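You operate a simulated robot arm through the tools that you are given. There is no shell and no other tool.

The job below is to be done with a simulated robot arm. You get a single attempt, and the scene is never put back.

TASK
Switch off and unplug the inflator, shut both taps, take the orange hose off.
Fine: Switch off before you pull the plug; plug beside its socket box, orange hose end standing on the bench; green and yellow hoses stay on.

The check looks at the end state, three seconds after you hand in, the way a careful person would. Anything else that was tipped, shoved, dropped, spilled or broken makes it a failure.

THE ROBOT
A 7-joint arm with a two-finger parallel gripper, fixed in place. Base frame: the origin is at the foot of the arm, x ahead of it, y to its left, z up. Units: m, degrees, N and s.
Its first joint turns from -166.0 to 166.0 degrees. Payload 3.43 kg.
Tool frame: the origin (TCP) lies between the finger pads and is the grasp point; the fingertips stand 0.03 m ahead of it; z points along the fingers, y is the line along which they close. The gripper opens to 0.094 m. The fingers are 0.028 m wide and 0.01 m thick; the gripper's body (0.05 by 0.096 m) begins 0.055 m behind the TCP.
Orientation is told as [roll, pitch, yaw] about the base's x, y, z axes, in that order, counted from this pose: with the fingers straight down and closing along the base's y, the tool's x points along the base's -x, its y along +y and its z along -z.

THE INTERFACE
- The arm moves only by the tool step_arm. Its argument "rows" is a list of rows, each a list of 7 numbers: the turn, a rotation vector about the tool's x, y, z in units of 8 degrees (1.0 is 8 degrees), then the shift along the tool's x, y, z in units of 25 mm (1.0 is 25 mm), then the finger opening in m, from 0 to 0.094. In form: [[wx, wy, wz, tx, ty, tz, jaw], ...]. A call has 1 to 20 rows; each row shifts and turns the commanded pose from where the row before left it, along the tool's axes as they then stand. A call with a number of a shift or a turn outside -1 to 1 is refused whole. A row lasts 0.2 s, in which the tool goes at most 0.05 m and 8.6 degrees; a call with a longer step from one row to the next is refused whole, and so is a gripper value outside its range. Where a pose cannot be reached the arm comes as near as it can. A force on the tool above 40 N (or 10 N above the force at the start of the call, whichever is more), or a blocked arm, ends the call early, and 0.2 s more pass. Each finger travels about 0.045 m/s and halts on what it meets, pressing with about 31 N; the grip force reading is that of the motor and also rises with nothing between the fingers. The clock runs only during rows and for 0.2 s after the last one: add rows that do not move to give the fingers time. It gives the time, the measured TCP pose, the force on the tool (base axes), the opening and the grip force at its end, in the units of the frame above (readings bear some noise), with the torque about the TCP (base axes, N m) and any sound that the robot's microphone picked up, and new pictures: "show" is both (left out), scene, wrist or none.
- Cameras (640 x 400 px; columns grow to the right, rows downward): "scene" is fixed at [0.0498, 0.6507, 1.4651]; the picture's right is [0.11, -0.99, 0.00], its down [-0.86, -0.09, -0.51] and it looks along [0.50, 0.06, -0.86] (base axes); focal length 248 px, centre (320, 200). "wrist" rides on the gripper at [0.076, 0.014, -0.102] in the tool frame; the picture's right is [-0.18, 0.98, 0.00], its down [-0.75, -0.14, -0.64] and it looks along [-0.63, -0.12, 0.77] (tool axes); focal length 243 px, centre (320, 200). There is no depth. A picture from a camera that has moved, and an enlarged one, comes with that camera's place and axes in the base frame and with its lens.
- close_up(camera, box): a new picture of the part [left, top, right, bottom] of that camera's present view, enlarged. No time passes.
- sign_off(): hands the job in; it is judged then, once.

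Nothing tells you positions but the pictures and the camera data. Unless the task says otherwise, let go and move clear before handing in.

The tools are called after "Request:" by a JSON object that holds its "fn" and its "kwargs". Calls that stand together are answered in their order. step_arm: Moves the arm, as the interface text tells. Its arguments: {"type":"object","properties":{"rows":{"type":"array","items":{"type":"array","items":{"type":"number"}}},"show":{"type":"string","enum":["both","scene","wrist","none"]}},"required":["rows"]} The other tools are called the same way: close_up (camera, box) takes an enlarged picture of a part of a camera's view; sign_off () hands the job in.

At the start:

```text
t: 0.0
position: [0.3146, 0.4544, 1.1823]
tcp_rot: [0.0, 0.0, 0.0]
force: [0.2, 0.6, 0.0]
moment: [0.02, 0.0, -0.03]
gripper_width: 0.0941
finger_force: 0.0
```

scene: 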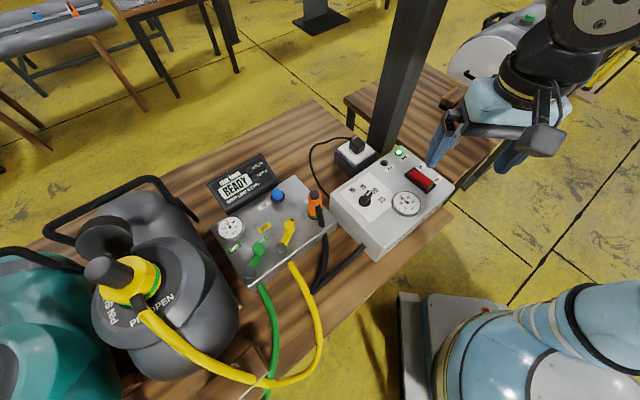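
wrist: 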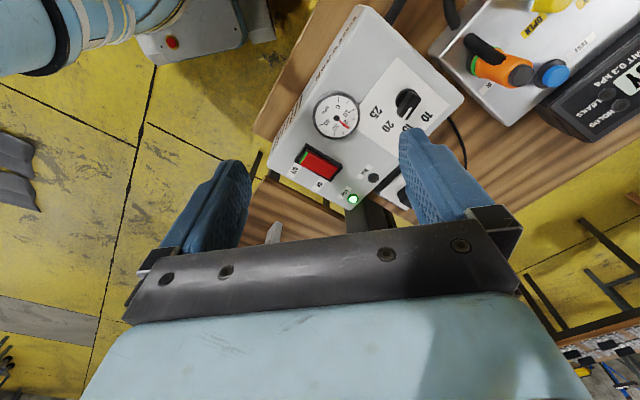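

I see a bench with a grey inflator box (red rocker switch, green lamp), a plug in a white socket box, and a tap panel with green, yellow and orange hoses. I'll look closer before moving.

Request:
{"fn": "close_up", "kwargs": {"camera": "scene", "box": [200, 130, 340, 300]}}

Request:
{"fn": "close_up", "kwargs": {"camera": "scene", "box": [310, 120, 470, 270]}}

Request:
{"fn": "close_up", "kwargs": {"camera": "wrist", "box": [260, 0, 640, 230]}}

Request:
{"fn": "close_up", "kwargs": {"camera": "scene", "box": [0, 160, 340, 400]}}

```text
2.35 times, centred on (270, 215) of scene
camera zoom: at [0.0498, 0.6507, 1.4651], right [0.11, -0.99, 0.0], down [-0.86, -0.09, -0.51], along [0.5, 0.06, -0.86], focal length 583 px, centre (438, 165)
```

zoom: 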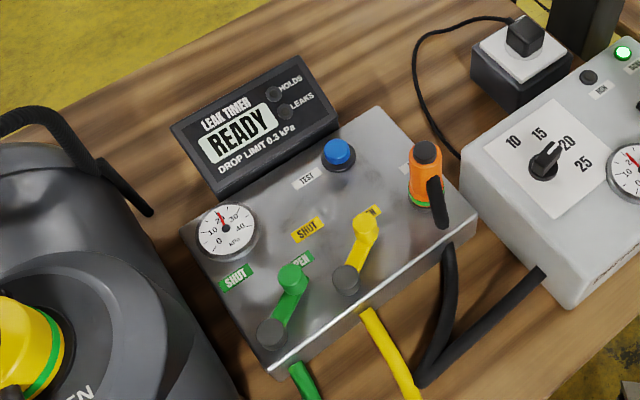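

```text
2.67 times, centred on (390, 195) of scene
camera zoom: at [0.0498, 0.6507, 1.4651], right [0.11, -0.99, 0.0], down [-0.86, -0.09, -0.51], along [0.5, 0.06, -0.86], focal length 661 px, centre (133, 213)
```

zoom: 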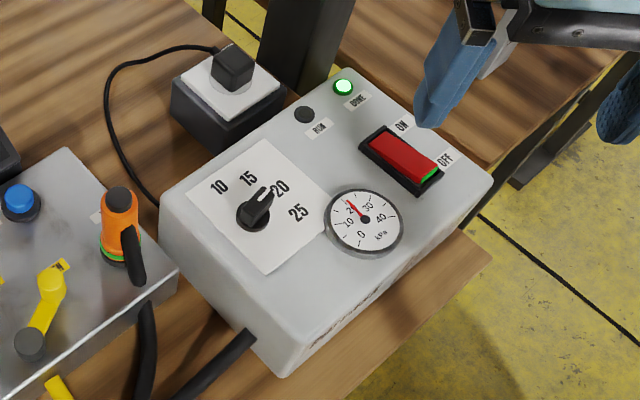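

```text
1.68 times, centred on (450, 115) of wrist
camera zoom: at [0.2382, 0.4684, 1.2856], right [0.18, 0.98, 0.0], down [0.75, -0.14, 0.64], along [0.63, -0.12, -0.77], focal length 409 px, centre (101, 343)
```

zoom: 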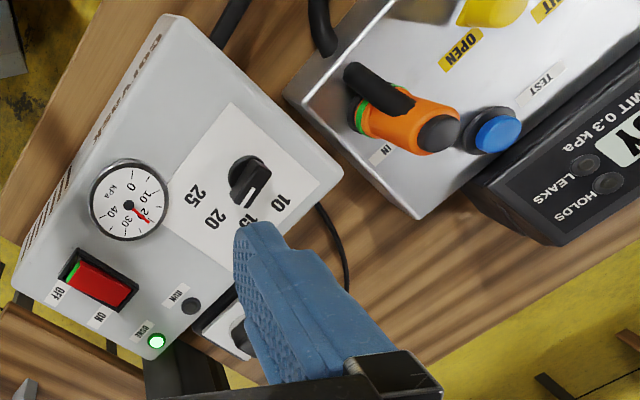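

```text
1.67 times, centred on (170, 280) of scene
camera zoom: at [0.0498, 0.6507, 1.4651], right [0.11, -0.99, 0.0], down [-0.86, -0.09, -0.51], along [0.5, 0.06, -0.86], focal length 413 px, centre (570, 67)
```

zoom: 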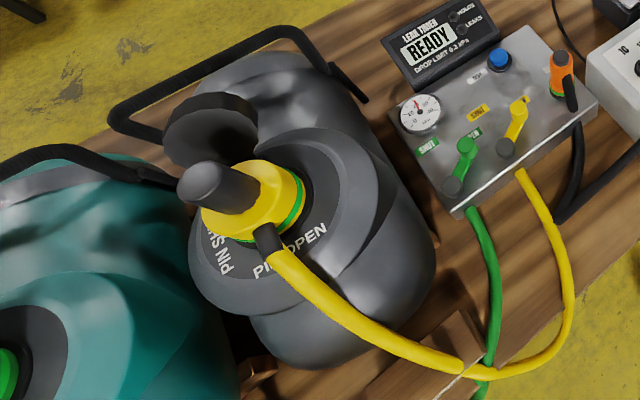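

The inflator's top is at about z 0.914 by triangulating the lamp. The switch shows red with ON and OFF ends, and the taps have coloured levers. I'll take tighter close-ups before moving.

Request:
{"fn": "close_up", "kwargs": {"camera": "wrist", "box": [270, 60, 430, 220]}}

Request:
{"fn": "close_up", "kwargs": {"camera": "wrist", "box": [420, 0, 640, 140]}}

Request:
{"fn": "close_up", "kwargs": {"camera": "scene", "box": [390, 140, 450, 220]}}

Request:
{"fn": "close_up", "kwargs": {"camera": "scene", "box": [240, 180, 340, 260]}}

Request:
{"fn": "close_up", "kwargs": {"camera": "scene", "box": [300, 120, 400, 190]}}

```text
2.50 times, centred on (350, 140) of wrist
camera zoom: at [0.2382, 0.4684, 1.2856], right [0.18, 0.98, 0.0], down [0.75, -0.14, 0.64], along [0.63, -0.12, -0.77], focal length 606 px, centre (245, 350)
```

zoom: 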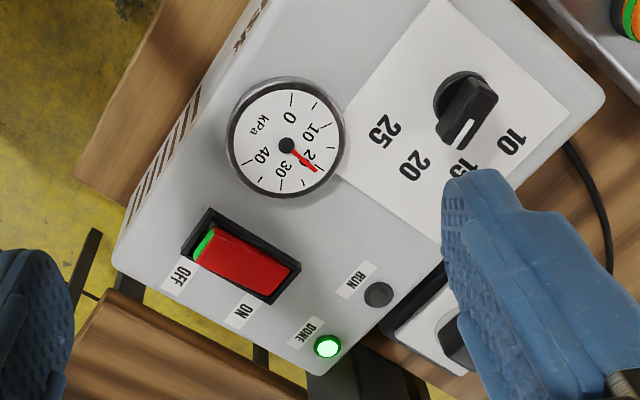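

```text
2.86 times, centred on (530, 70) of wrist
camera zoom: at [0.2382, 0.4684, 1.2856], right [0.18, 0.98, 0.0], down [0.75, -0.14, 0.64], along [0.63, -0.12, -0.77], focal length 693 px, centre (-280, 571)
```

zoom: 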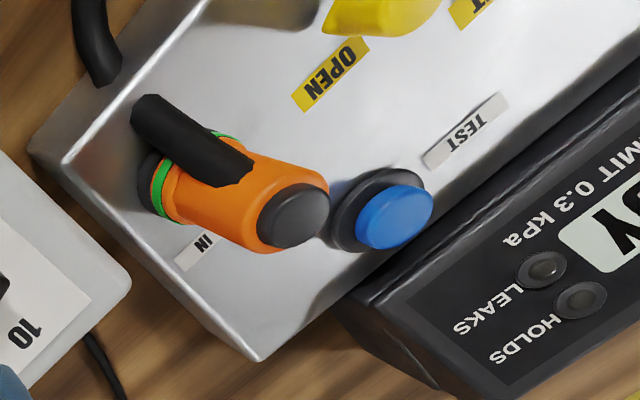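

```text
5.00 times, centred on (420, 180) of scene
camera zoom: at [0.0498, 0.6507, 1.4651], right [0.11, -0.99, 0.0], down [-0.86, -0.09, -0.51], along [0.5, 0.06, -0.86], focal length 1239 px, centre (-180, 300)
```

zoom: 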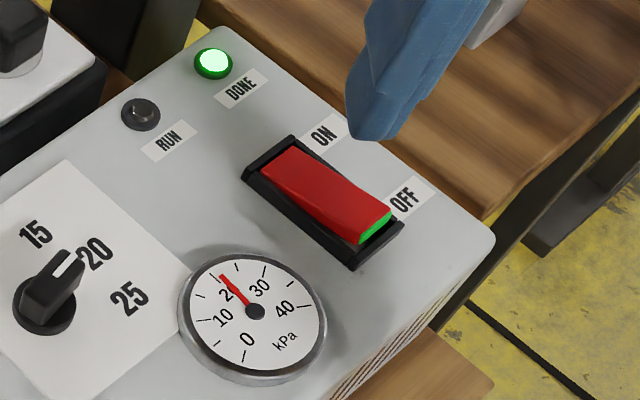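

```text
5.00 times, centred on (290, 220) of scene
camera zoom: at [0.0498, 0.6507, 1.4651], right [0.11, -0.99, 0.0], down [-0.86, -0.09, -0.51], along [0.5, 0.06, -0.86], focal length 1239 px, centre (470, 100)
```

zoom: 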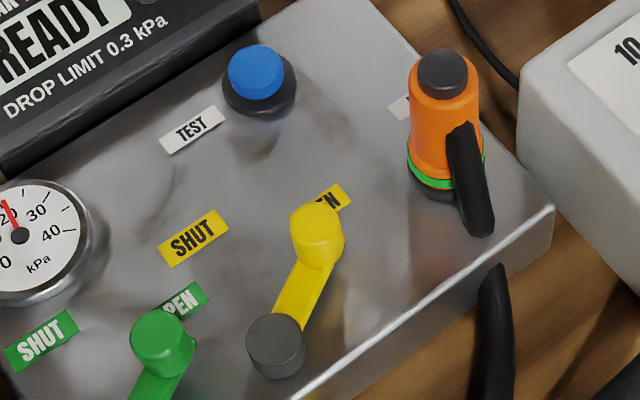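

```text
5.71 times, centred on (350, 155) of scene
camera zoom: at [0.0498, 0.6507, 1.4651], right [0.11, -0.99, 0.0], down [-0.86, -0.09, -0.51], along [0.5, 0.06, -0.86], focal length 1416 px, centre (149, 457)
```

zoom: 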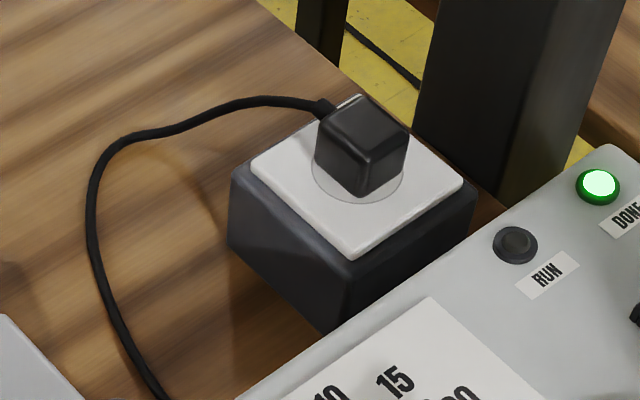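

The rocker's OFF end is raised, so it is ON, and its OFF end is near (0.446, 0.408, 0.92). The tap levers pivot on dark posts and point at OPEN. A dark post stands near (0.67, 0.50). I'll move to hover over the switch, close the fingers and turn them to line up with it.

Request:
{"fn": "step_arm", "kwargs": {"rows": [[0, 0, 0, -0.657, -0.232, 0.9, 0.06], [0, 0, 0, -0.657, -0.232, 0.9, 0.04], [0, 0, 0, -0.657, -0.232, 0.9, 0.02], [0, 0, 0, -0.657, -0.232, 0.9, 0.0], [0, 0, 0, -0.657, -0.232, 0.9, 0.0], [0, 0, 0, -0.657, -0.232, 0.9, 0.0], [0, 0, 0, -0.657, -0.232, 0.5, 0.0], [0, 0, 0, -0.657, -0.232, 0.0, 0.0], [0, 0, 0.896, 0, 0, 0, 0], [0, 0, 0.896, 0, 0, 0, 0], [0, 0, 0.896, 0, 0, 0, 0], [0, 0, 0.896, 0, 0, 0, 0], [0, 0, 0.896, 0, 0, 0, 0], [0, 0, 0.896, 0, 0, 0, 0]]}}

```text
t: 3.0
position: [0.4469, 0.4077, 1.0357]
tcp_rot: [0.0, -0.1, -43.0]
force: [0.6, -0.7, -0.7]
moment: [-0.01, -0.04, 0.03]
gripper_width: 0.0
finger_force: 31.5
camera wrist: at [0.4, 0.4703, 1.1386], right [0.81, 0.59, 0.0], down [0.45, -0.62, 0.64], along [0.38, -0.52, -0.77], focal length 243 px, centre (320, 200)
```

scene: 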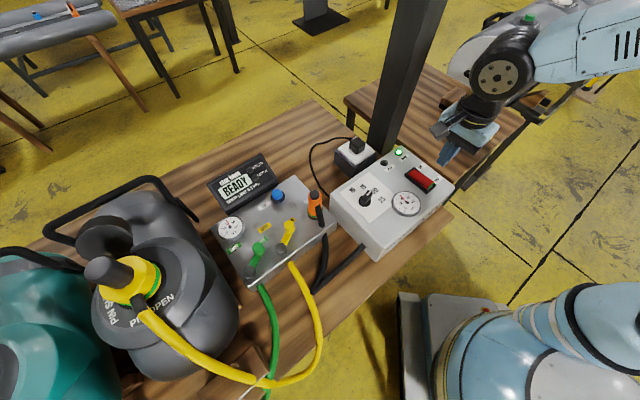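
wrist: 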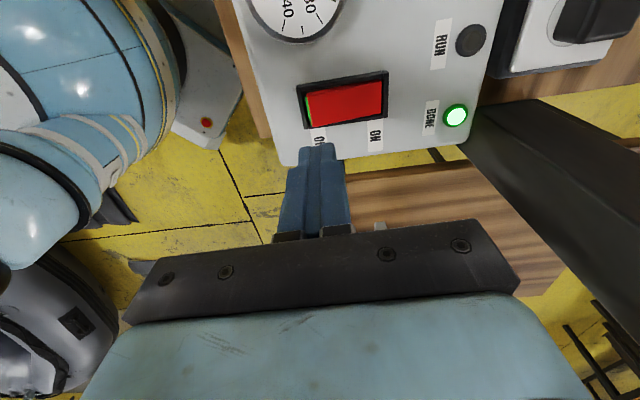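

The fingers hover close to the switch at yaw -43°. I'll enlarge this view to measure where the rocker's OFF end sits relative to the fingertips.

Request:
{"fn": "close_up", "kwargs": {"camera": "wrist", "box": [260, 40, 480, 180]}}

Request:
{"fn": "close_up", "kwargs": {"camera": "scene", "box": [380, 120, 480, 210]}}

```text
2.86 times, centred on (370, 110) of wrist
camera zoom: at [0.4, 0.4703, 1.1386], right [0.81, 0.59, 0.0], down [0.45, -0.62, 0.64], along [0.38, -0.52, -0.77], focal length 693 px, centre (177, 457)
```

zoom: 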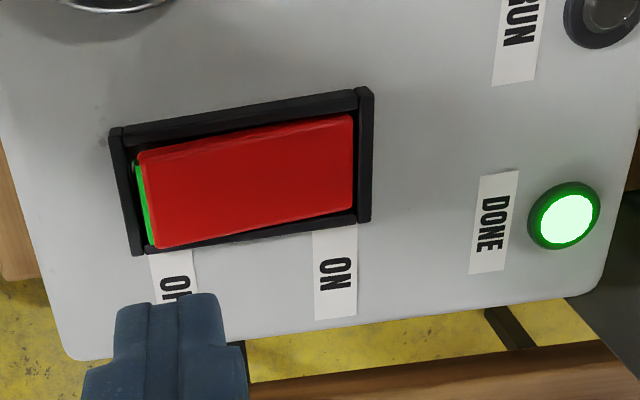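

```text
4.44 times, centred on (430, 165) of scene
camera zoom: at [0.0498, 0.6507, 1.4651], right [0.11, -0.99, 0.0], down [-0.86, -0.09, -0.51], along [0.5, 0.06, -0.86], focal length 1101 px, centre (-169, 356)
```

zoom: 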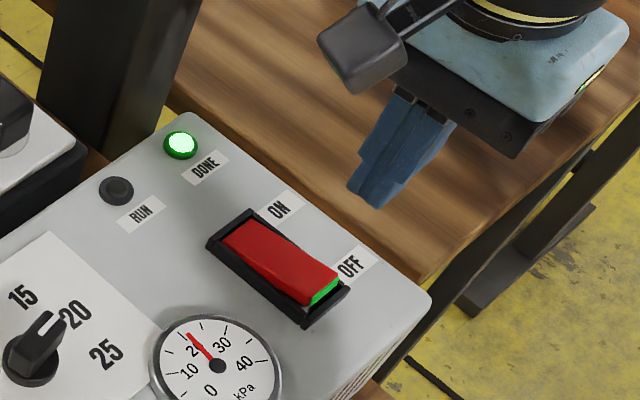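

The bezel is centred near (0.461, 0.425) and runs at 45°, so the fingertips are almost right over the OFF half. I'll trim the yaw and lower to just above the rocker.

Request:
{"fn": "step_arm", "kwargs": {"rows": [[0, 0, 0.25, 0.08, 0.088, 0.8, 0], [0, 0, 0, 0, 0, 0.8, 0], [0, 0, 0, 0, 0, 0.8, 0], [0, 0, 0, 0, 0, 0, 0]]}}

Request:
{"fn": "close_up", "kwargs": {"camera": "wrist", "box": [260, 40, 480, 240]}}

Request:
{"fn": "close_up", "kwargs": {"camera": "scene", "box": [390, 140, 460, 210]}}

```text
t: 4.0
position: [0.4463, 0.4107, 0.9761]
tcp_rot: [0.0, 0.0, -45.0]
force: [-0.8, 0.1, 0.1]
moment: [0.01, -0.02, 0.02]
gripper_width: 0.0
finger_force: 31.5
camera wrist: at [0.4019, 0.4749, 1.0789], right [0.83, 0.56, 0.0], down [0.43, -0.63, 0.64], along [0.36, -0.53, -0.77], focal length 243 px, centre (320, 200)
```

scene: 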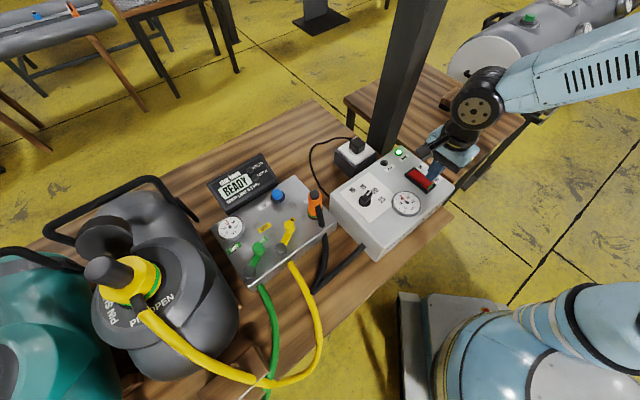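
wrist: 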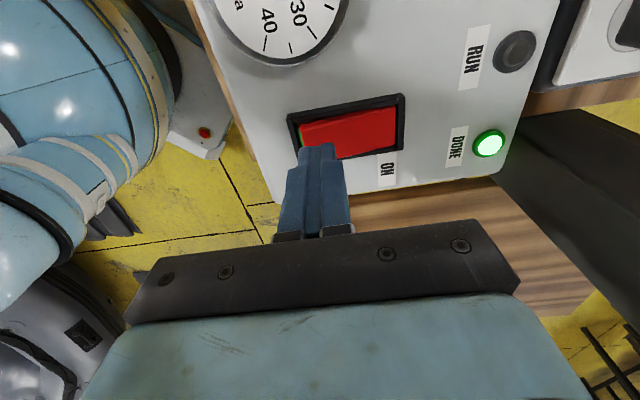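

```text
2.00 times, centred on (370, 140) of wrist
camera zoom: at [0.4019, 0.4749, 1.0789], right [0.83, 0.56, 0.0], down [0.43, -0.63, 0.64], along [0.36, -0.53, -0.77], focal length 485 px, centre (220, 320)
```

zoom: 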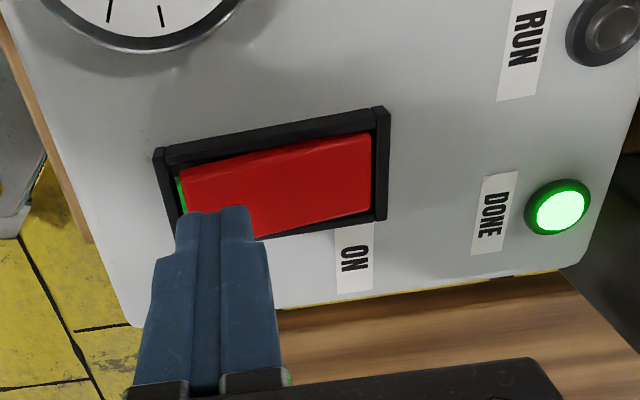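

```text
5.71 times, centred on (425, 175) of scene
camera zoom: at [0.0498, 0.6507, 1.4651], right [0.11, -0.99, 0.0], down [-0.86, -0.09, -0.51], along [0.5, 0.06, -0.86], focal length 1416 px, centre (-280, 343)
```

zoom: 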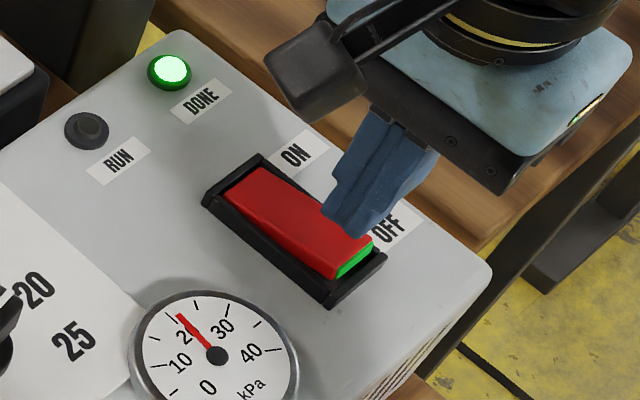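

The tips are about 2 cm above the raised OFF end. I'll press down gently in small steps and watch the force and the microphone.

Request:
{"fn": "step_arm", "kwargs": {"rows": [[0, 0, 0, 0, 0, 0.15, 0], [0, 0, 0, 0, 0, 0.15, 0], [0, 0, 0, 0, 0, 0.15, 0], [0, 0, 0, 0, 0, 0.15, 0], [0, 0, 0, 0, 0, 0.1, 0], [0, 0, 0, 0, 0, 0.1, 0]], "show": "scene"}}

Request:
{"fn": "close_up", "kwargs": {"camera": "scene", "box": [390, 140, 460, 210]}}

```text
t: 5.4
position: [0.4465, 0.4102, 0.9543]
tcp_rot: [-0.1, 0.0, -45.0]
force: [-3.7, -2.9, 3.8]
moment: [-0.06, 0.08, 0.01]
gripper_width: 0.0
finger_force: 30.4
```

scene: 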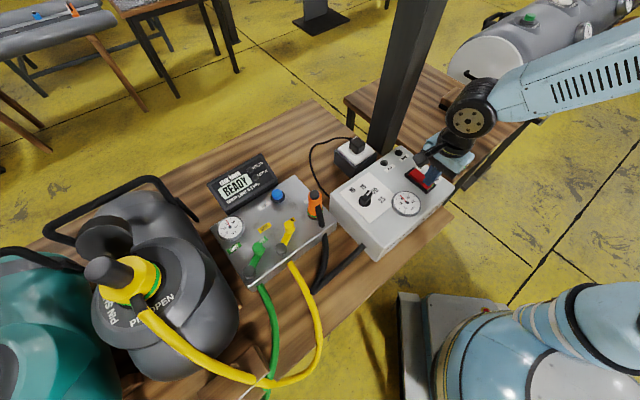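

```text
5.71 times, centred on (425, 175) of scene
camera zoom: at [0.0498, 0.6507, 1.4651], right [0.11, -0.99, 0.0], down [-0.86, -0.09, -0.51], along [0.5, 0.06, -0.86], focal length 1416 px, centre (-280, 343)
```

zoom: 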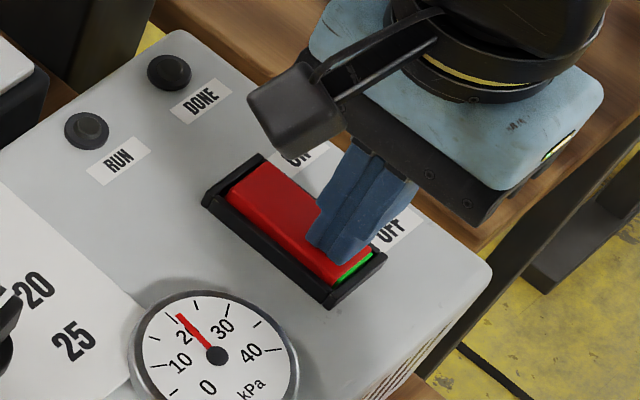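

The DONE lamp has gone out and the rocker has moved, with a light contact force. I'll press a few millimetres further so it is fully over.

Request:
{"fn": "step_arm", "kwargs": {"rows": [[0, 0, 0, 0, 0, 0.1, 0], [0, 0, 0, 0, 0, 0.1, 0], [0, 0, 0, 0, 0, 0, 0]], "show": "scene"}}

Request:
{"fn": "close_up", "kwargs": {"camera": "scene", "box": [390, 140, 460, 210]}}

```text
t: 5.9
position: [0.4457, 0.4096, 0.9552]
tcp_rot: [0.1, 0.1, -45.0]
force: [-9.7, -9.5, 15.4]
moment: [-0.19, 0.15, 0.02]
gripper_width: 0.0001
finger_force: 31.4
stopped in row 2: the force on the tool passed its limit at 45 N (the readings are from after the stop); the commanded pose is now the measured one
```

scene: 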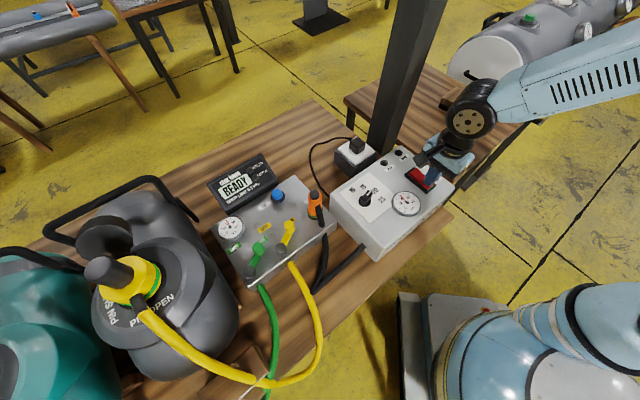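

```text
5.71 times, centred on (425, 175) of scene
camera zoom: at [0.0498, 0.6507, 1.4651], right [0.11, -0.99, 0.0], down [-0.86, -0.09, -0.51], along [0.5, 0.06, -0.86], focal length 1416 px, centre (-280, 343)
```

zoom: 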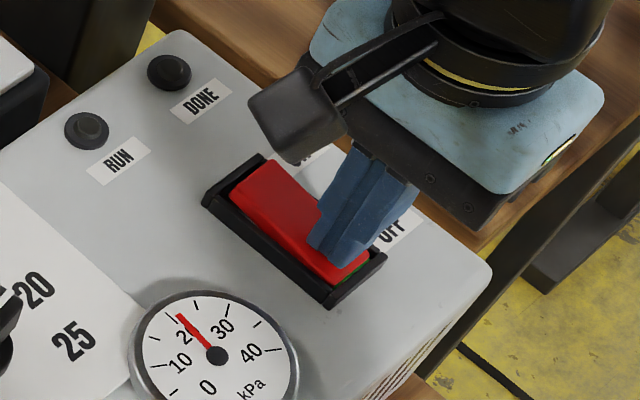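

The rocker hit its stop at 45 N, so it looks fully pressed. I'll lift clear and check it.

Request:
{"fn": "step_arm", "kwargs": {"rows": [[0, 0, 0, 0, 0, -0.3, 0], [0, 0, 0, 0, 0, -0.8, 0], [0, 0, 0, 0, 0, -1, 0], [0, 0, 0, 0, 0, -1, 0], [0, 0, 0, 0, 0, -1, 0], [0, 0, 0, 0, 0, -0.5, 0]]}}

Request:
{"fn": "close_up", "kwargs": {"camera": "scene", "box": [390, 140, 460, 210]}}

Request:
{"fn": "close_up", "kwargs": {"camera": "wrist", "box": [260, 40, 480, 240]}}

```text
t: 7.3
position: [0.4481, 0.4104, 1.0685]
tcp_rot: [-0.1, 0.0, -45.0]
force: [0.6, 0.1, 0.9]
moment: [0.01, 0.01, 0.0]
gripper_width: 0.0
finger_force: 31.1
camera wrist: at [0.4022, 0.4748, 1.1721], right [0.83, 0.56, 0.0], down [0.43, -0.63, 0.64], along [0.36, -0.53, -0.77], focal length 243 px, centre (320, 200)
```

scene: 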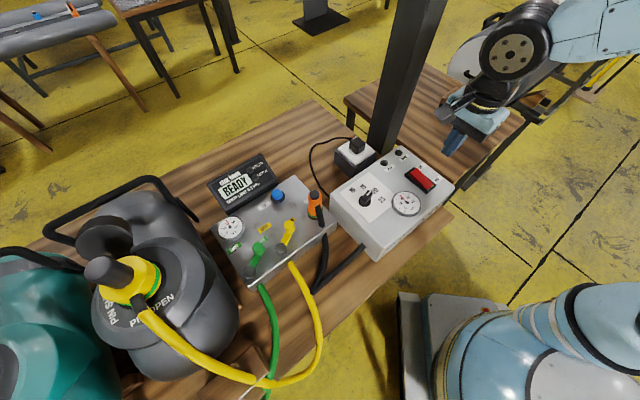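
wrist: 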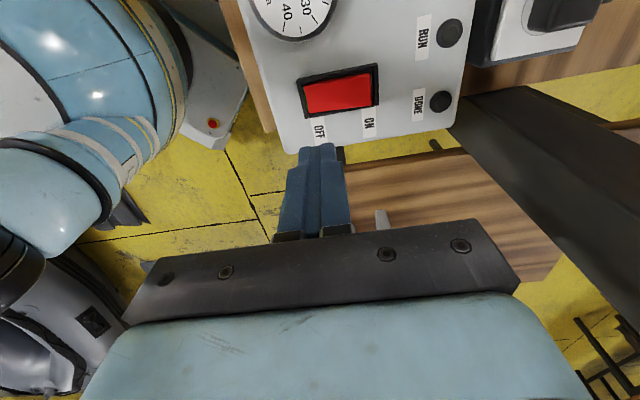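

```text
5.71 times, centred on (425, 175) of scene
camera zoom: at [0.0498, 0.6507, 1.4651], right [0.11, -0.99, 0.0], down [-0.86, -0.09, -0.51], along [0.5, 0.06, -0.86], focal length 1416 px, centre (-280, 343)
```

zoom: 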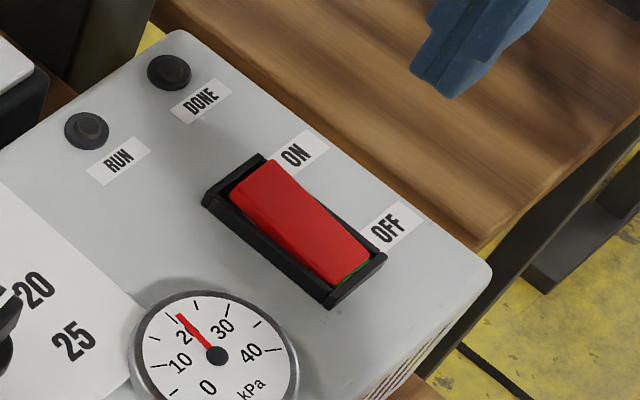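

```text
2.00 times, centred on (370, 140) of wrist
camera zoom: at [0.4022, 0.4748, 1.1721], right [0.83, 0.56, 0.0], down [0.43, -0.63, 0.64], along [0.36, -0.53, -0.77], focal length 485 px, centre (220, 320)
```

zoom: 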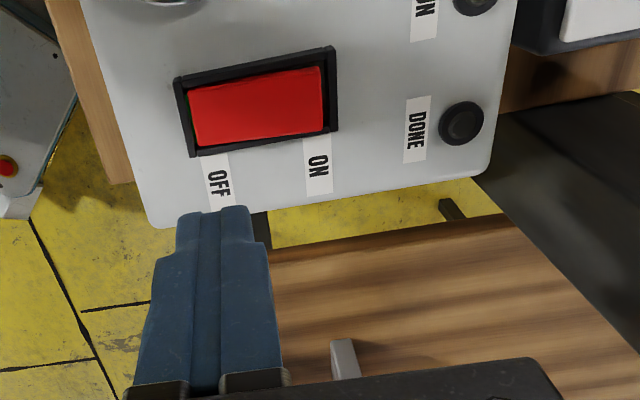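

The switch is off: the ON end is now raised and the lamp is out. Next is the plug, roughly at (0.60, 0.59), so I'll turn the tool back to yaw 0 and move over for a look.

Request:
{"fn": "step_arm", "kwargs": {"rows": [[0, 0, -0.8036, 0, 0, 0, 0], [0, 0, -0.8036, 0, 0, 0, 0.02], [0, 0, -0.8036, 0, 0, 0, 0.04], [0, 0, -0.8036, 0, 0, 0, 0.06], [0, 0, -0.8036, 0, 0, 0, 0.08], [0, 0, -0.8036, 0, 0, 0, 0.09], [0, 0, -0.8036, 0, 0, 0, 0.09], [0, 0, 0, -0.098, 0.933, 0.089, 0.09], [0, 0, 0, -0.098, 0.933, 0.089, 0.09], [0, 0, 0, -0.098, 0.933, 0.089, 0.09], [0, 0, 0, -0.098, 0.933, 0.089, 0.09], [0, 0, 0, -0.098, 0.933, 0.089, 0.09], [0, 0, 0, -0.098, 0.933, 0.089, 0.09], [0, 0, 0, -0.098, 0.933, 0.089, 0.09], [0, 0, 0, -0.098, 0.933, 0.089, 0.09], [0, 0, 0, -0.098, 0.933, 0.089, 0.09]]}}

Request:
{"fn": "close_up", "kwargs": {"camera": "wrist", "box": [200, 60, 440, 230]}}

```text
t: 10.7
position: [0.4676, 0.6196, 1.0503]
tcp_rot: [0.0, -0.1, 0.0]
force: [0.3, -0.1, -0.2]
moment: [0.0, 0.0, 0.06]
gripper_width: 0.0902
finger_force: 0.1
camera wrist: at [0.3915, 0.6344, 1.1522], right [0.18, 0.98, 0.0], down [0.75, -0.14, 0.64], along [0.63, -0.12, -0.77], focal length 243 px, centre (320, 200)
```

scene: 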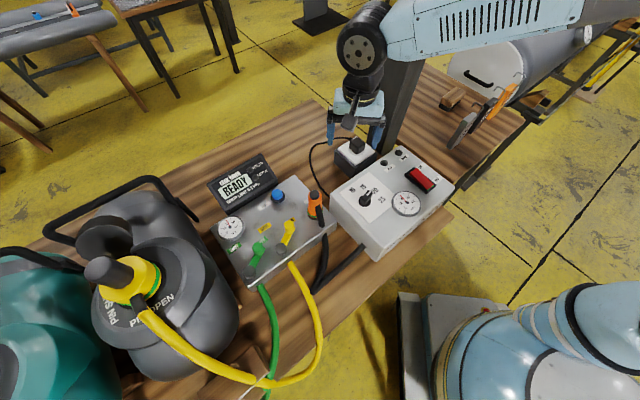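
wrist: 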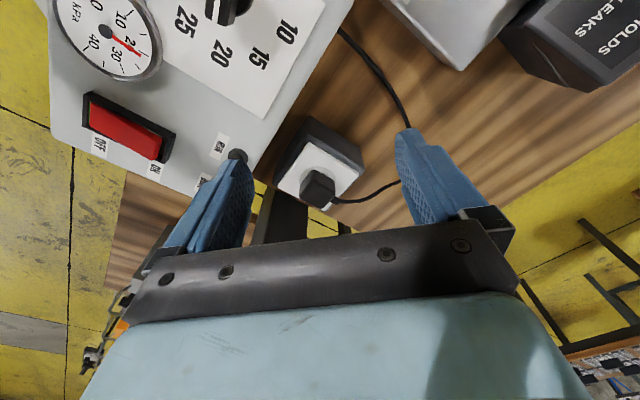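

```text
2.35 times, centred on (320, 145) of wrist
camera zoom: at [0.3915, 0.6344, 1.1522], right [0.18, 0.98, 0.0], down [0.75, -0.14, 0.64], along [0.63, -0.12, -0.77], focal length 571 px, centre (320, 329)
```

zoom: 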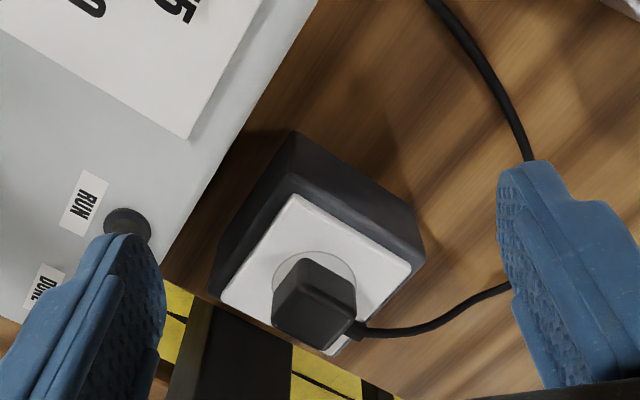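

The socket plate is centred at about (0.584, 0.595, 0.875), turned 45°, and the cable leaves the plug on its (+x,+y) side. The post turns out to be farther off, near (0.75, 0.49). I'll zoom in on the plug before choosing the grasp.

Request:
{"fn": "close_up", "kwargs": {"camera": "wrist", "box": [270, 105, 400, 215]}}

Request:
{"fn": "close_up", "kwargs": {"camera": "scene", "box": [300, 110, 420, 200]}}

```text
3.64 times, centred on (335, 160) of wrist
camera zoom: at [0.3915, 0.6344, 1.1522], right [0.18, 0.98, 0.0], down [0.75, -0.14, 0.64], along [0.63, -0.12, -0.77], focal length 882 px, centre (266, 346)
```

zoom: 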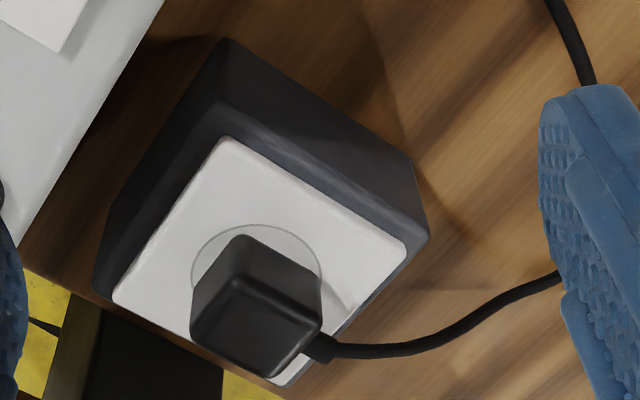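

```text
4.44 times, centred on (360, 155) of scene
camera zoom: at [0.0498, 0.6507, 1.4651], right [0.11, -0.99, 0.0], down [-0.86, -0.09, -0.51], along [0.5, 0.06, -0.86], focal length 1101 px, centre (142, 400)
```

zoom: 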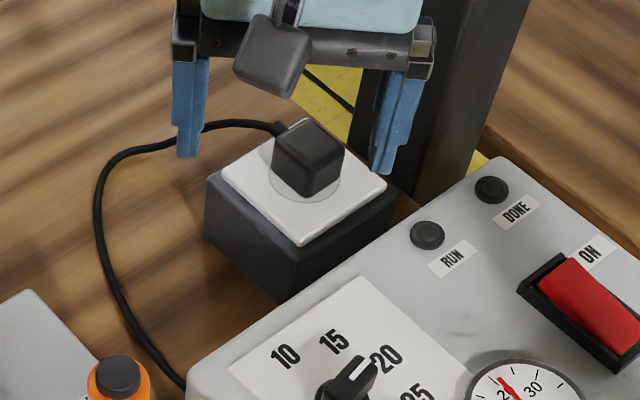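

The plug is a 33 mm cube centred at about (0.585, 0.595), top at z 0.908; the bench is at about z 0.815. I'll turn to yaw +45°, so the fingers close on the two faces without the cable, and hover above it.

Request:
{"fn": "step_arm", "kwargs": {"rows": [[0, 0, -0.8036, 0, 0, 0, 0.08], [0, 0, -0.8036, 0, 0, 0, 0.07], [0, 0, -0.8036, 0, 0, 0, 0.06], [0, 0, -0.8036, 0, 0, 0, 0.06], [0, 0, -0.8036, 0, 0, 0, 0.06], [0, 0, -0.8036, 0, 0, 0, 0.06], [0, 0, -0.8036, 0, 0, 0, 0.06], [0, 0, 0, -0.525, -0.803, 0, 0.06], [0, 0, 0, -0.525, -0.803, 0, 0.06], [0, 0, 0, -0.525, -0.803, 0, 0.06], [0, 0, 0, -0.525, -0.803, 0, 0.06], [0, 0, 0, -0.525, -0.803, 0, 0.06], [0, 0, 0, 0, 0, 0, 0.06]]}}

Request:
{"fn": "close_up", "kwargs": {"camera": "wrist", "box": [220, 80, 420, 240]}}

```text
t: 13.5
position: [0.586, 0.5945, 1.0488]
tcp_rot: [0.0, 0.0, 45.0]
force: [-0.2, 0.3, 0.8]
moment: [0.01, 0.01, 0.02]
gripper_width: 0.0597
finger_force: 0.1
camera wrist: at [0.5218, 0.5517, 1.1518], right [-0.56, 0.83, 0.0], down [0.63, 0.43, 0.64], along [0.53, 0.36, -0.77], focal length 243 px, centre (320, 200)
```

scene: 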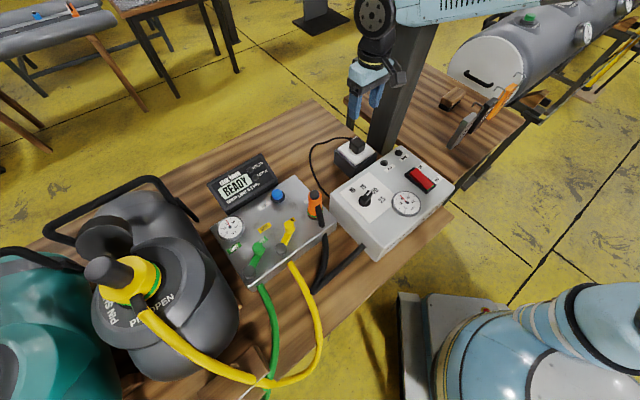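
wrist: 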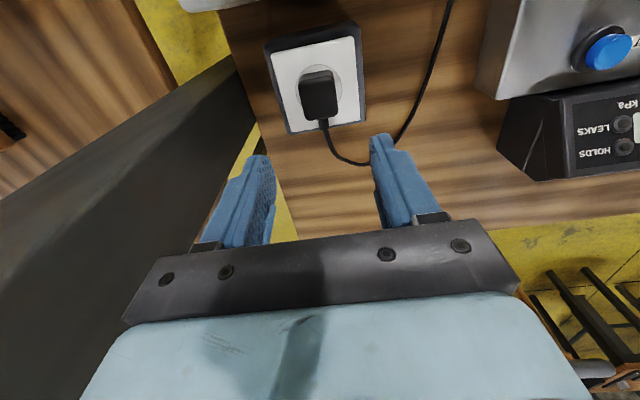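

```text
2.50 times, centred on (320, 160) of wrist
camera zoom: at [0.5218, 0.5517, 1.1518], right [-0.56, 0.83, 0.0], down [0.63, 0.43, 0.64], along [0.53, 0.36, -0.77], focal length 606 px, centre (320, 300)
```

zoom: 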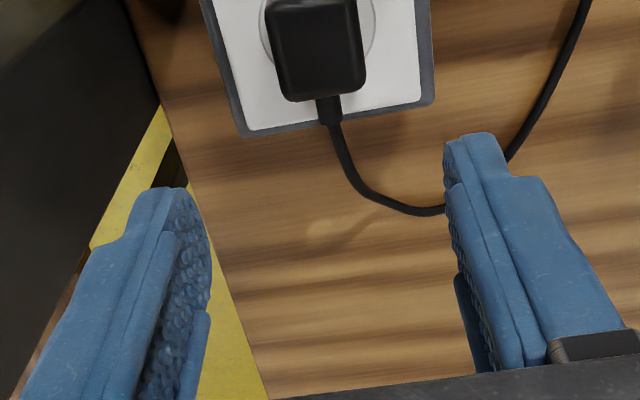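

The arm hovers over the plug with good clearance from the post. I'll zoom in to check centring before lowering.

Request:
{"fn": "close_up", "kwargs": {"camera": "wrist", "box": [240, 20, 400, 140]}}

Request:
{"fn": "close_up", "kwargs": {"camera": "scene", "box": [310, 40, 450, 190]}}

```text
3.33 times, centred on (320, 80) of wrist
camera zoom: at [0.5218, 0.5517, 1.1518], right [-0.56, 0.83, 0.0], down [0.63, 0.43, 0.64], along [0.53, 0.36, -0.77], focal length 809 px, centre (320, 600)
```

zoom: 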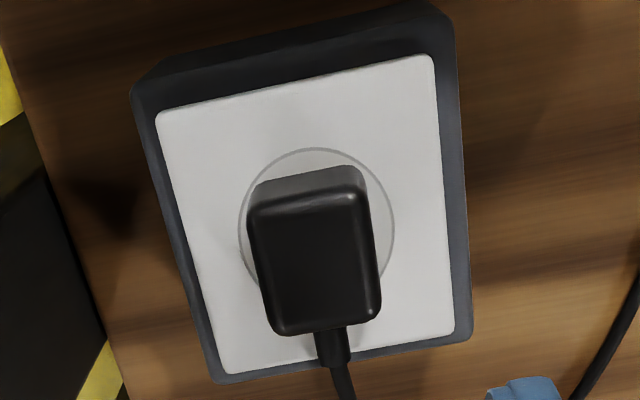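

```text
2.67 times, centred on (380, 115) of scene
camera zoom: at [0.0498, 0.6507, 1.4651], right [0.11, -0.99, 0.0], down [-0.86, -0.09, -0.51], along [0.5, 0.06, -0.86], focal length 661 px, centre (160, 427)
```

zoom: 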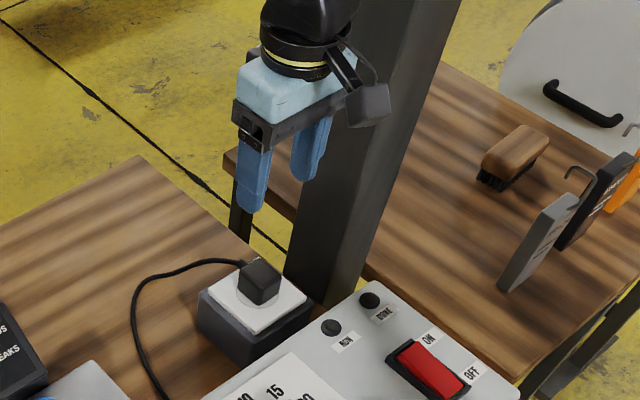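

The plug's top centre measures (0.586, 0.594), matching the TCP. I'll lower so the fingertips stop just above the plate, then close.

Request:
{"fn": "step_arm", "kwargs": {"rows": [[0, 0, 0, 0, 0, 0.95, 0.06], [0, 0, 0, 0, 0, 0.95, 0.06], [0, 0, 0, 0, 0, 0.95, 0.06], [0, 0, 0, 0, 0, 0.95, 0.06], [0, 0, 0, 0, 0, 0.85, 0.06], [0, 0, 0, 0, 0, 0.5, 0.06], [0, 0, 0, 0, 0, 0.35, 0.06], [0, 0, 0, 0, 0, 0, 0.06]]}}

Request:
{"fn": "close_up", "kwargs": {"camera": "wrist", "box": [220, 60, 420, 220]}}

Request:
{"fn": "close_up", "kwargs": {"camera": "scene", "box": [310, 80, 430, 200]}}

```text
t: 15.3
position: [0.5853, 0.595, 0.9101]
tcp_rot: [0.0, 0.1, 45.1]
force: [-0.1, -0.3, -0.3]
moment: [-0.02, -0.01, 0.03]
gripper_width: 0.0601
finger_force: 0.1
camera wrist: at [0.5218, 0.5516, 1.014], right [-0.56, 0.83, 0.0], down [0.63, 0.43, 0.64], along [0.53, 0.36, -0.77], focal length 243 px, centre (320, 200)
```

scene: 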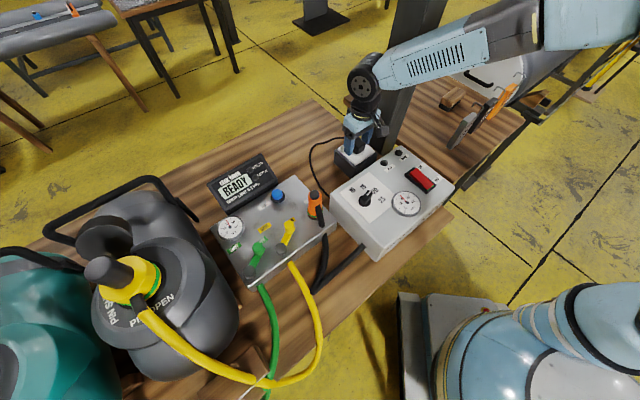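
wrist: 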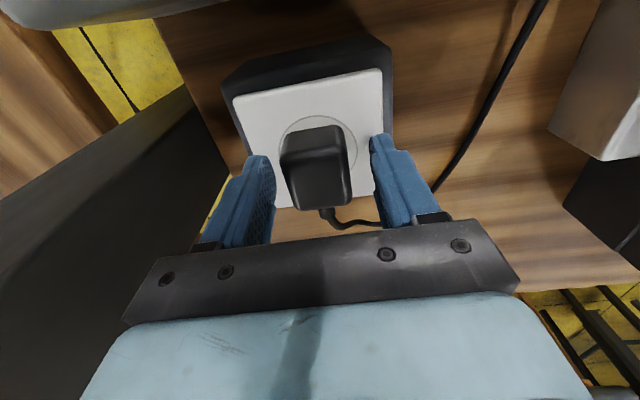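

```text
2.50 times, centred on (320, 140) of wrist
camera zoom: at [0.5218, 0.5516, 1.014], right [-0.56, 0.83, 0.0], down [0.63, 0.43, 0.64], along [0.53, 0.36, -0.77], focal length 606 px, centre (320, 350)
```

zoom: 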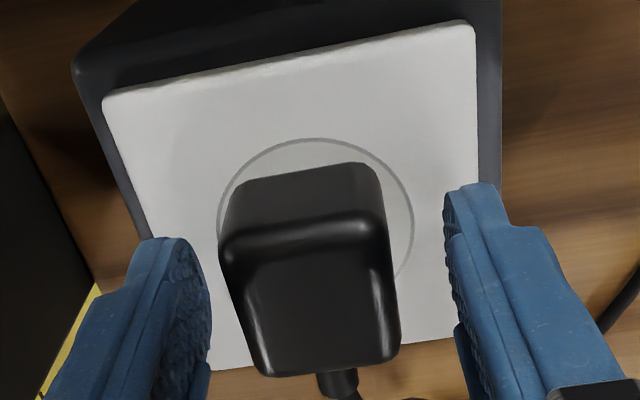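

```text
3.33 times, centred on (370, 140) of scene
camera zoom: at [0.0498, 0.6507, 1.4651], right [0.11, -0.99, 0.0], down [-0.86, -0.09, -0.51], along [0.5, 0.06, -0.86], focal length 826 px, centre (153, 400)
```

zoom: 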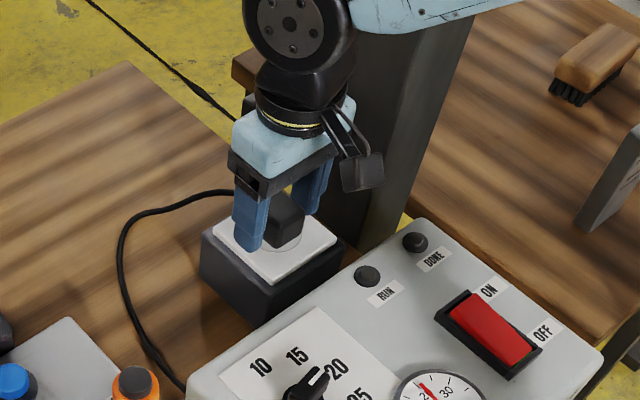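

The fingers straddle the plug cleanly. I'll close on it.

Request:
{"fn": "step_arm", "kwargs": {"rows": [[0, 0, 0, 0, 0, 0, 0.02], [0, 0, 0, 0, 0, 0, 0.0], [0, 0, 0, 0, 0, 0, 0.0], [0, 0, 0, 0, 0, 0, 0.0]], "show": "wrist"}}

```text
t: 16.3
position: [0.5856, 0.5954, 0.9114]
tcp_rot: [0.0, -0.1, 45.0]
force: [0.0, 0.5, -0.2]
moment: [-0.01, 0.02, -0.01]
gripper_width: 0.0398
finger_force: 31.2
heard: snap
camera wrist: at [0.5216, 0.5518, 1.0142], right [-0.56, 0.83, 0.0], down [0.63, 0.43, 0.64], along [0.53, 0.36, -0.77], focal length 243 px, centre (320, 200)
```

wrist: 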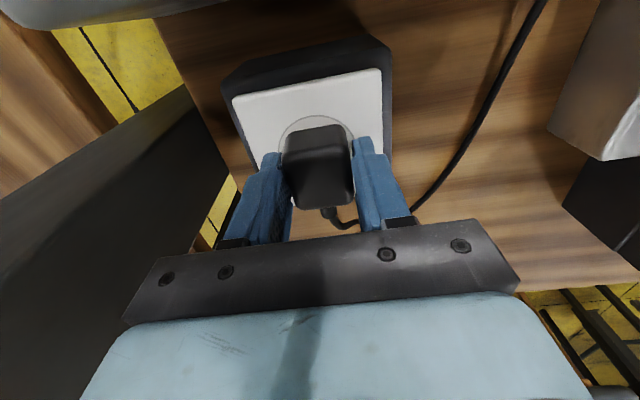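

The plug is gripped at 40 mm, and I heard a snap as the fingers met it. Now I'll pull straight up in small steps.

Request:
{"fn": "step_arm", "kwargs": {"rows": [[0, 0, 0, 0, 0, -0.2, 0.0], [0, 0, 0, 0, 0, -0.2, 0.0], [0, 0, 0, 0, 0, -0.2, 0.0], [0, 0, 0, 0, 0, -0.3, 0.0], [0, 0, 0, 0, 0, -0.3, 0.0], [0, 0, 0, 0, 0, -0.4, 0.0]]}}

Request:
{"fn": "close_up", "kwargs": {"camera": "scene", "box": [310, 80, 430, 200]}}

```text
t: 17.7
position: [0.5871, 0.5944, 0.9502]
tcp_rot: [0.0, -0.1, 45.0]
force: [-1.0, -0.3, -0.8]
moment: [-0.04, 0.01, 0.02]
gripper_width: 0.0348
finger_force: 31.4
camera wrist: at [0.5222, 0.5516, 1.0539], right [-0.56, 0.83, 0.0], down [0.63, 0.43, 0.64], along [0.53, 0.36, -0.77], focal length 243 px, centre (320, 200)
```

scene: 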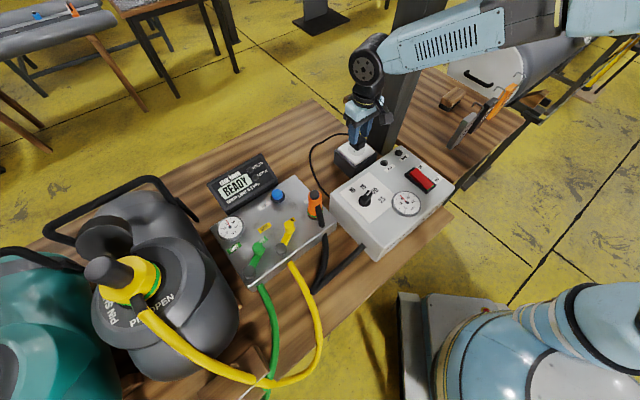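
wrist: 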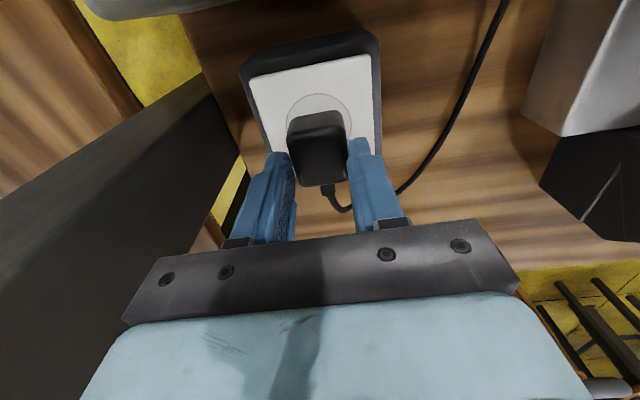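

```text
3.33 times, centred on (370, 140) of scene
camera zoom: at [0.0498, 0.6507, 1.4651], right [0.11, -0.99, 0.0], down [-0.86, -0.09, -0.51], along [0.5, 0.06, -0.86], focal length 826 px, centre (153, 400)
```

zoom: 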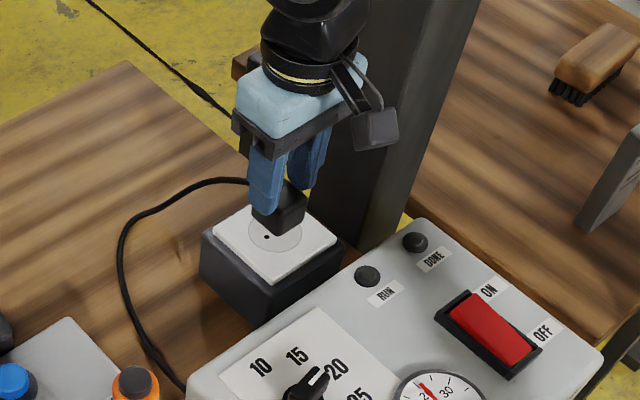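

The plug has lifted off the plate and a socket hole shows below it. I'll check how well it sits between the fingers.

Request:
{"fn": "close_up", "kwargs": {"camera": "wrist", "box": [230, 70, 410, 230]}}

Request:
{"fn": "close_up", "kwargs": {"camera": "scene", "box": [330, 90, 390, 180]}}

```text
2.50 times, centred on (320, 150) of wrist
camera zoom: at [0.5222, 0.5516, 1.0539], right [-0.56, 0.83, 0.0], down [0.63, 0.43, 0.64], along [0.53, 0.36, -0.77], focal length 606 px, centre (320, 325)
```

zoom: 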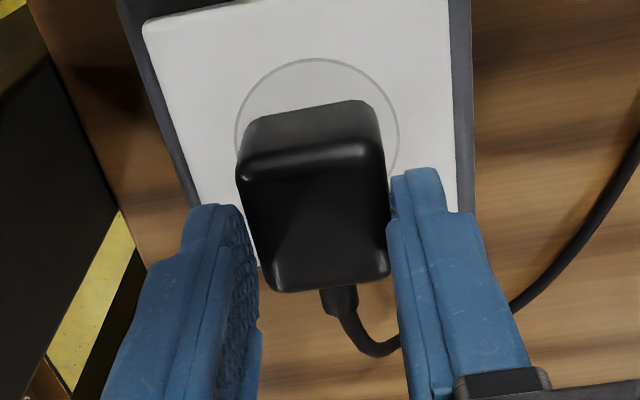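

```text
4.44 times, centred on (360, 135) of scene
camera zoom: at [0.0498, 0.6507, 1.4651], right [0.11, -0.99, 0.0], down [-0.86, -0.09, -0.51], along [0.5, 0.06, -0.86], focal length 1101 px, centre (142, 489)
```

zoom: 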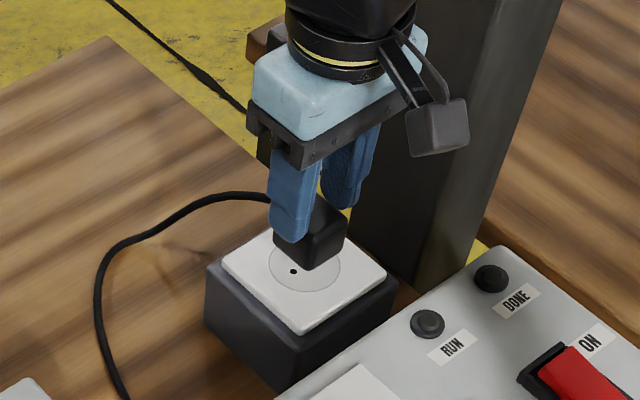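

The fingers slipped up a little on the tapered plug while it came partly out. I'll open, go down, and take a full-depth grip again before pulling further.

Request:
{"fn": "step_arm", "kwargs": {"rows": [[0, 0, 0, 0, 0, 0, 0.05], [0, 0, 0, 0, 0, 0, 0.06], [0, 0, 0, 0, 0, 0, 0.06]]}}

Request:
{"fn": "close_up", "kwargs": {"camera": "wrist", "box": [230, 70, 410, 230]}}

Request:
{"fn": "close_up", "kwargs": {"camera": "scene", "box": [330, 90, 390, 180]}}

```text
t: 18.5
position: [0.5867, 0.5951, 0.9516]
tcp_rot: [0.0, 0.0, 45.0]
force: [-0.2, -0.2, 0.3]
moment: [0.02, -0.01, 0.01]
gripper_width: 0.0599
finger_force: 0.0
camera wrist: at [0.5222, 0.5517, 1.0538], right [-0.56, 0.83, 0.0], down [0.63, 0.43, 0.64], along [0.53, 0.36, -0.77], focal length 243 px, centre (320, 200)
```

scene: 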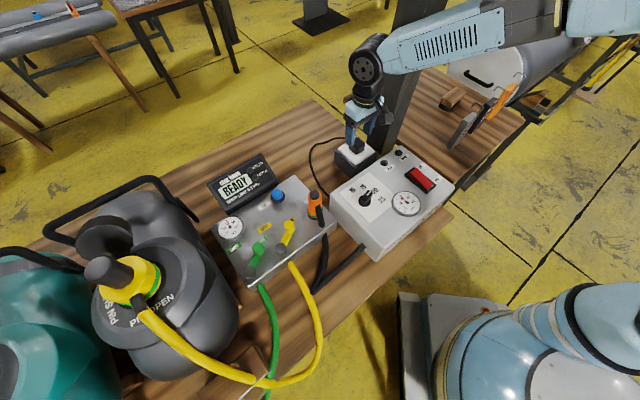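
wrist: 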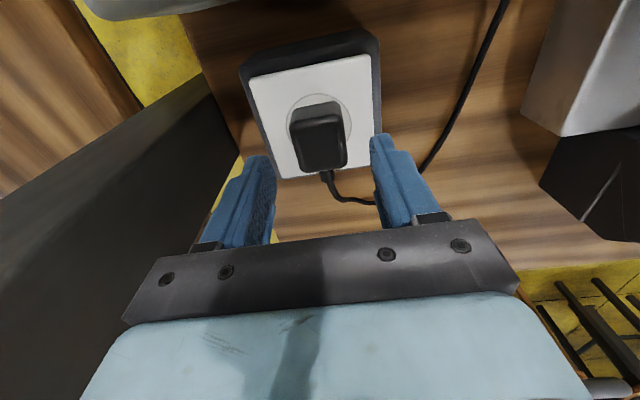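

```text
2.50 times, centred on (320, 150) of wrist
camera zoom: at [0.5222, 0.5517, 1.0538], right [-0.56, 0.83, 0.0], down [0.63, 0.43, 0.64], along [0.53, 0.36, -0.77], focal length 606 px, centre (320, 325)
```

zoom: 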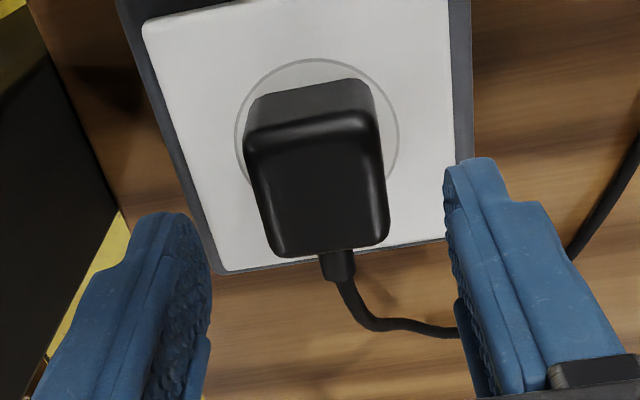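

```text
4.44 times, centred on (360, 135) of scene
camera zoom: at [0.0498, 0.6507, 1.4651], right [0.11, -0.99, 0.0], down [-0.86, -0.09, -0.51], along [0.5, 0.06, -0.86], focal length 1101 px, centre (142, 489)
```

zoom: 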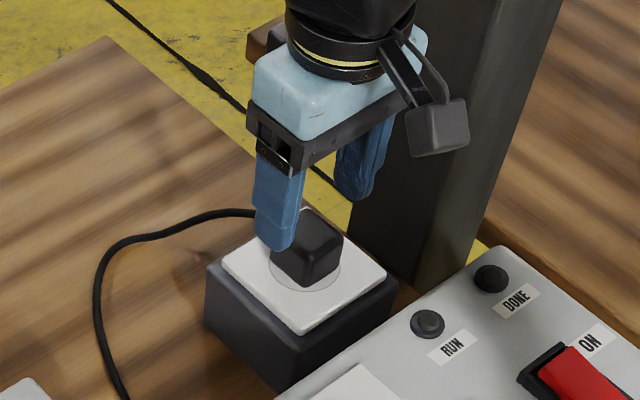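

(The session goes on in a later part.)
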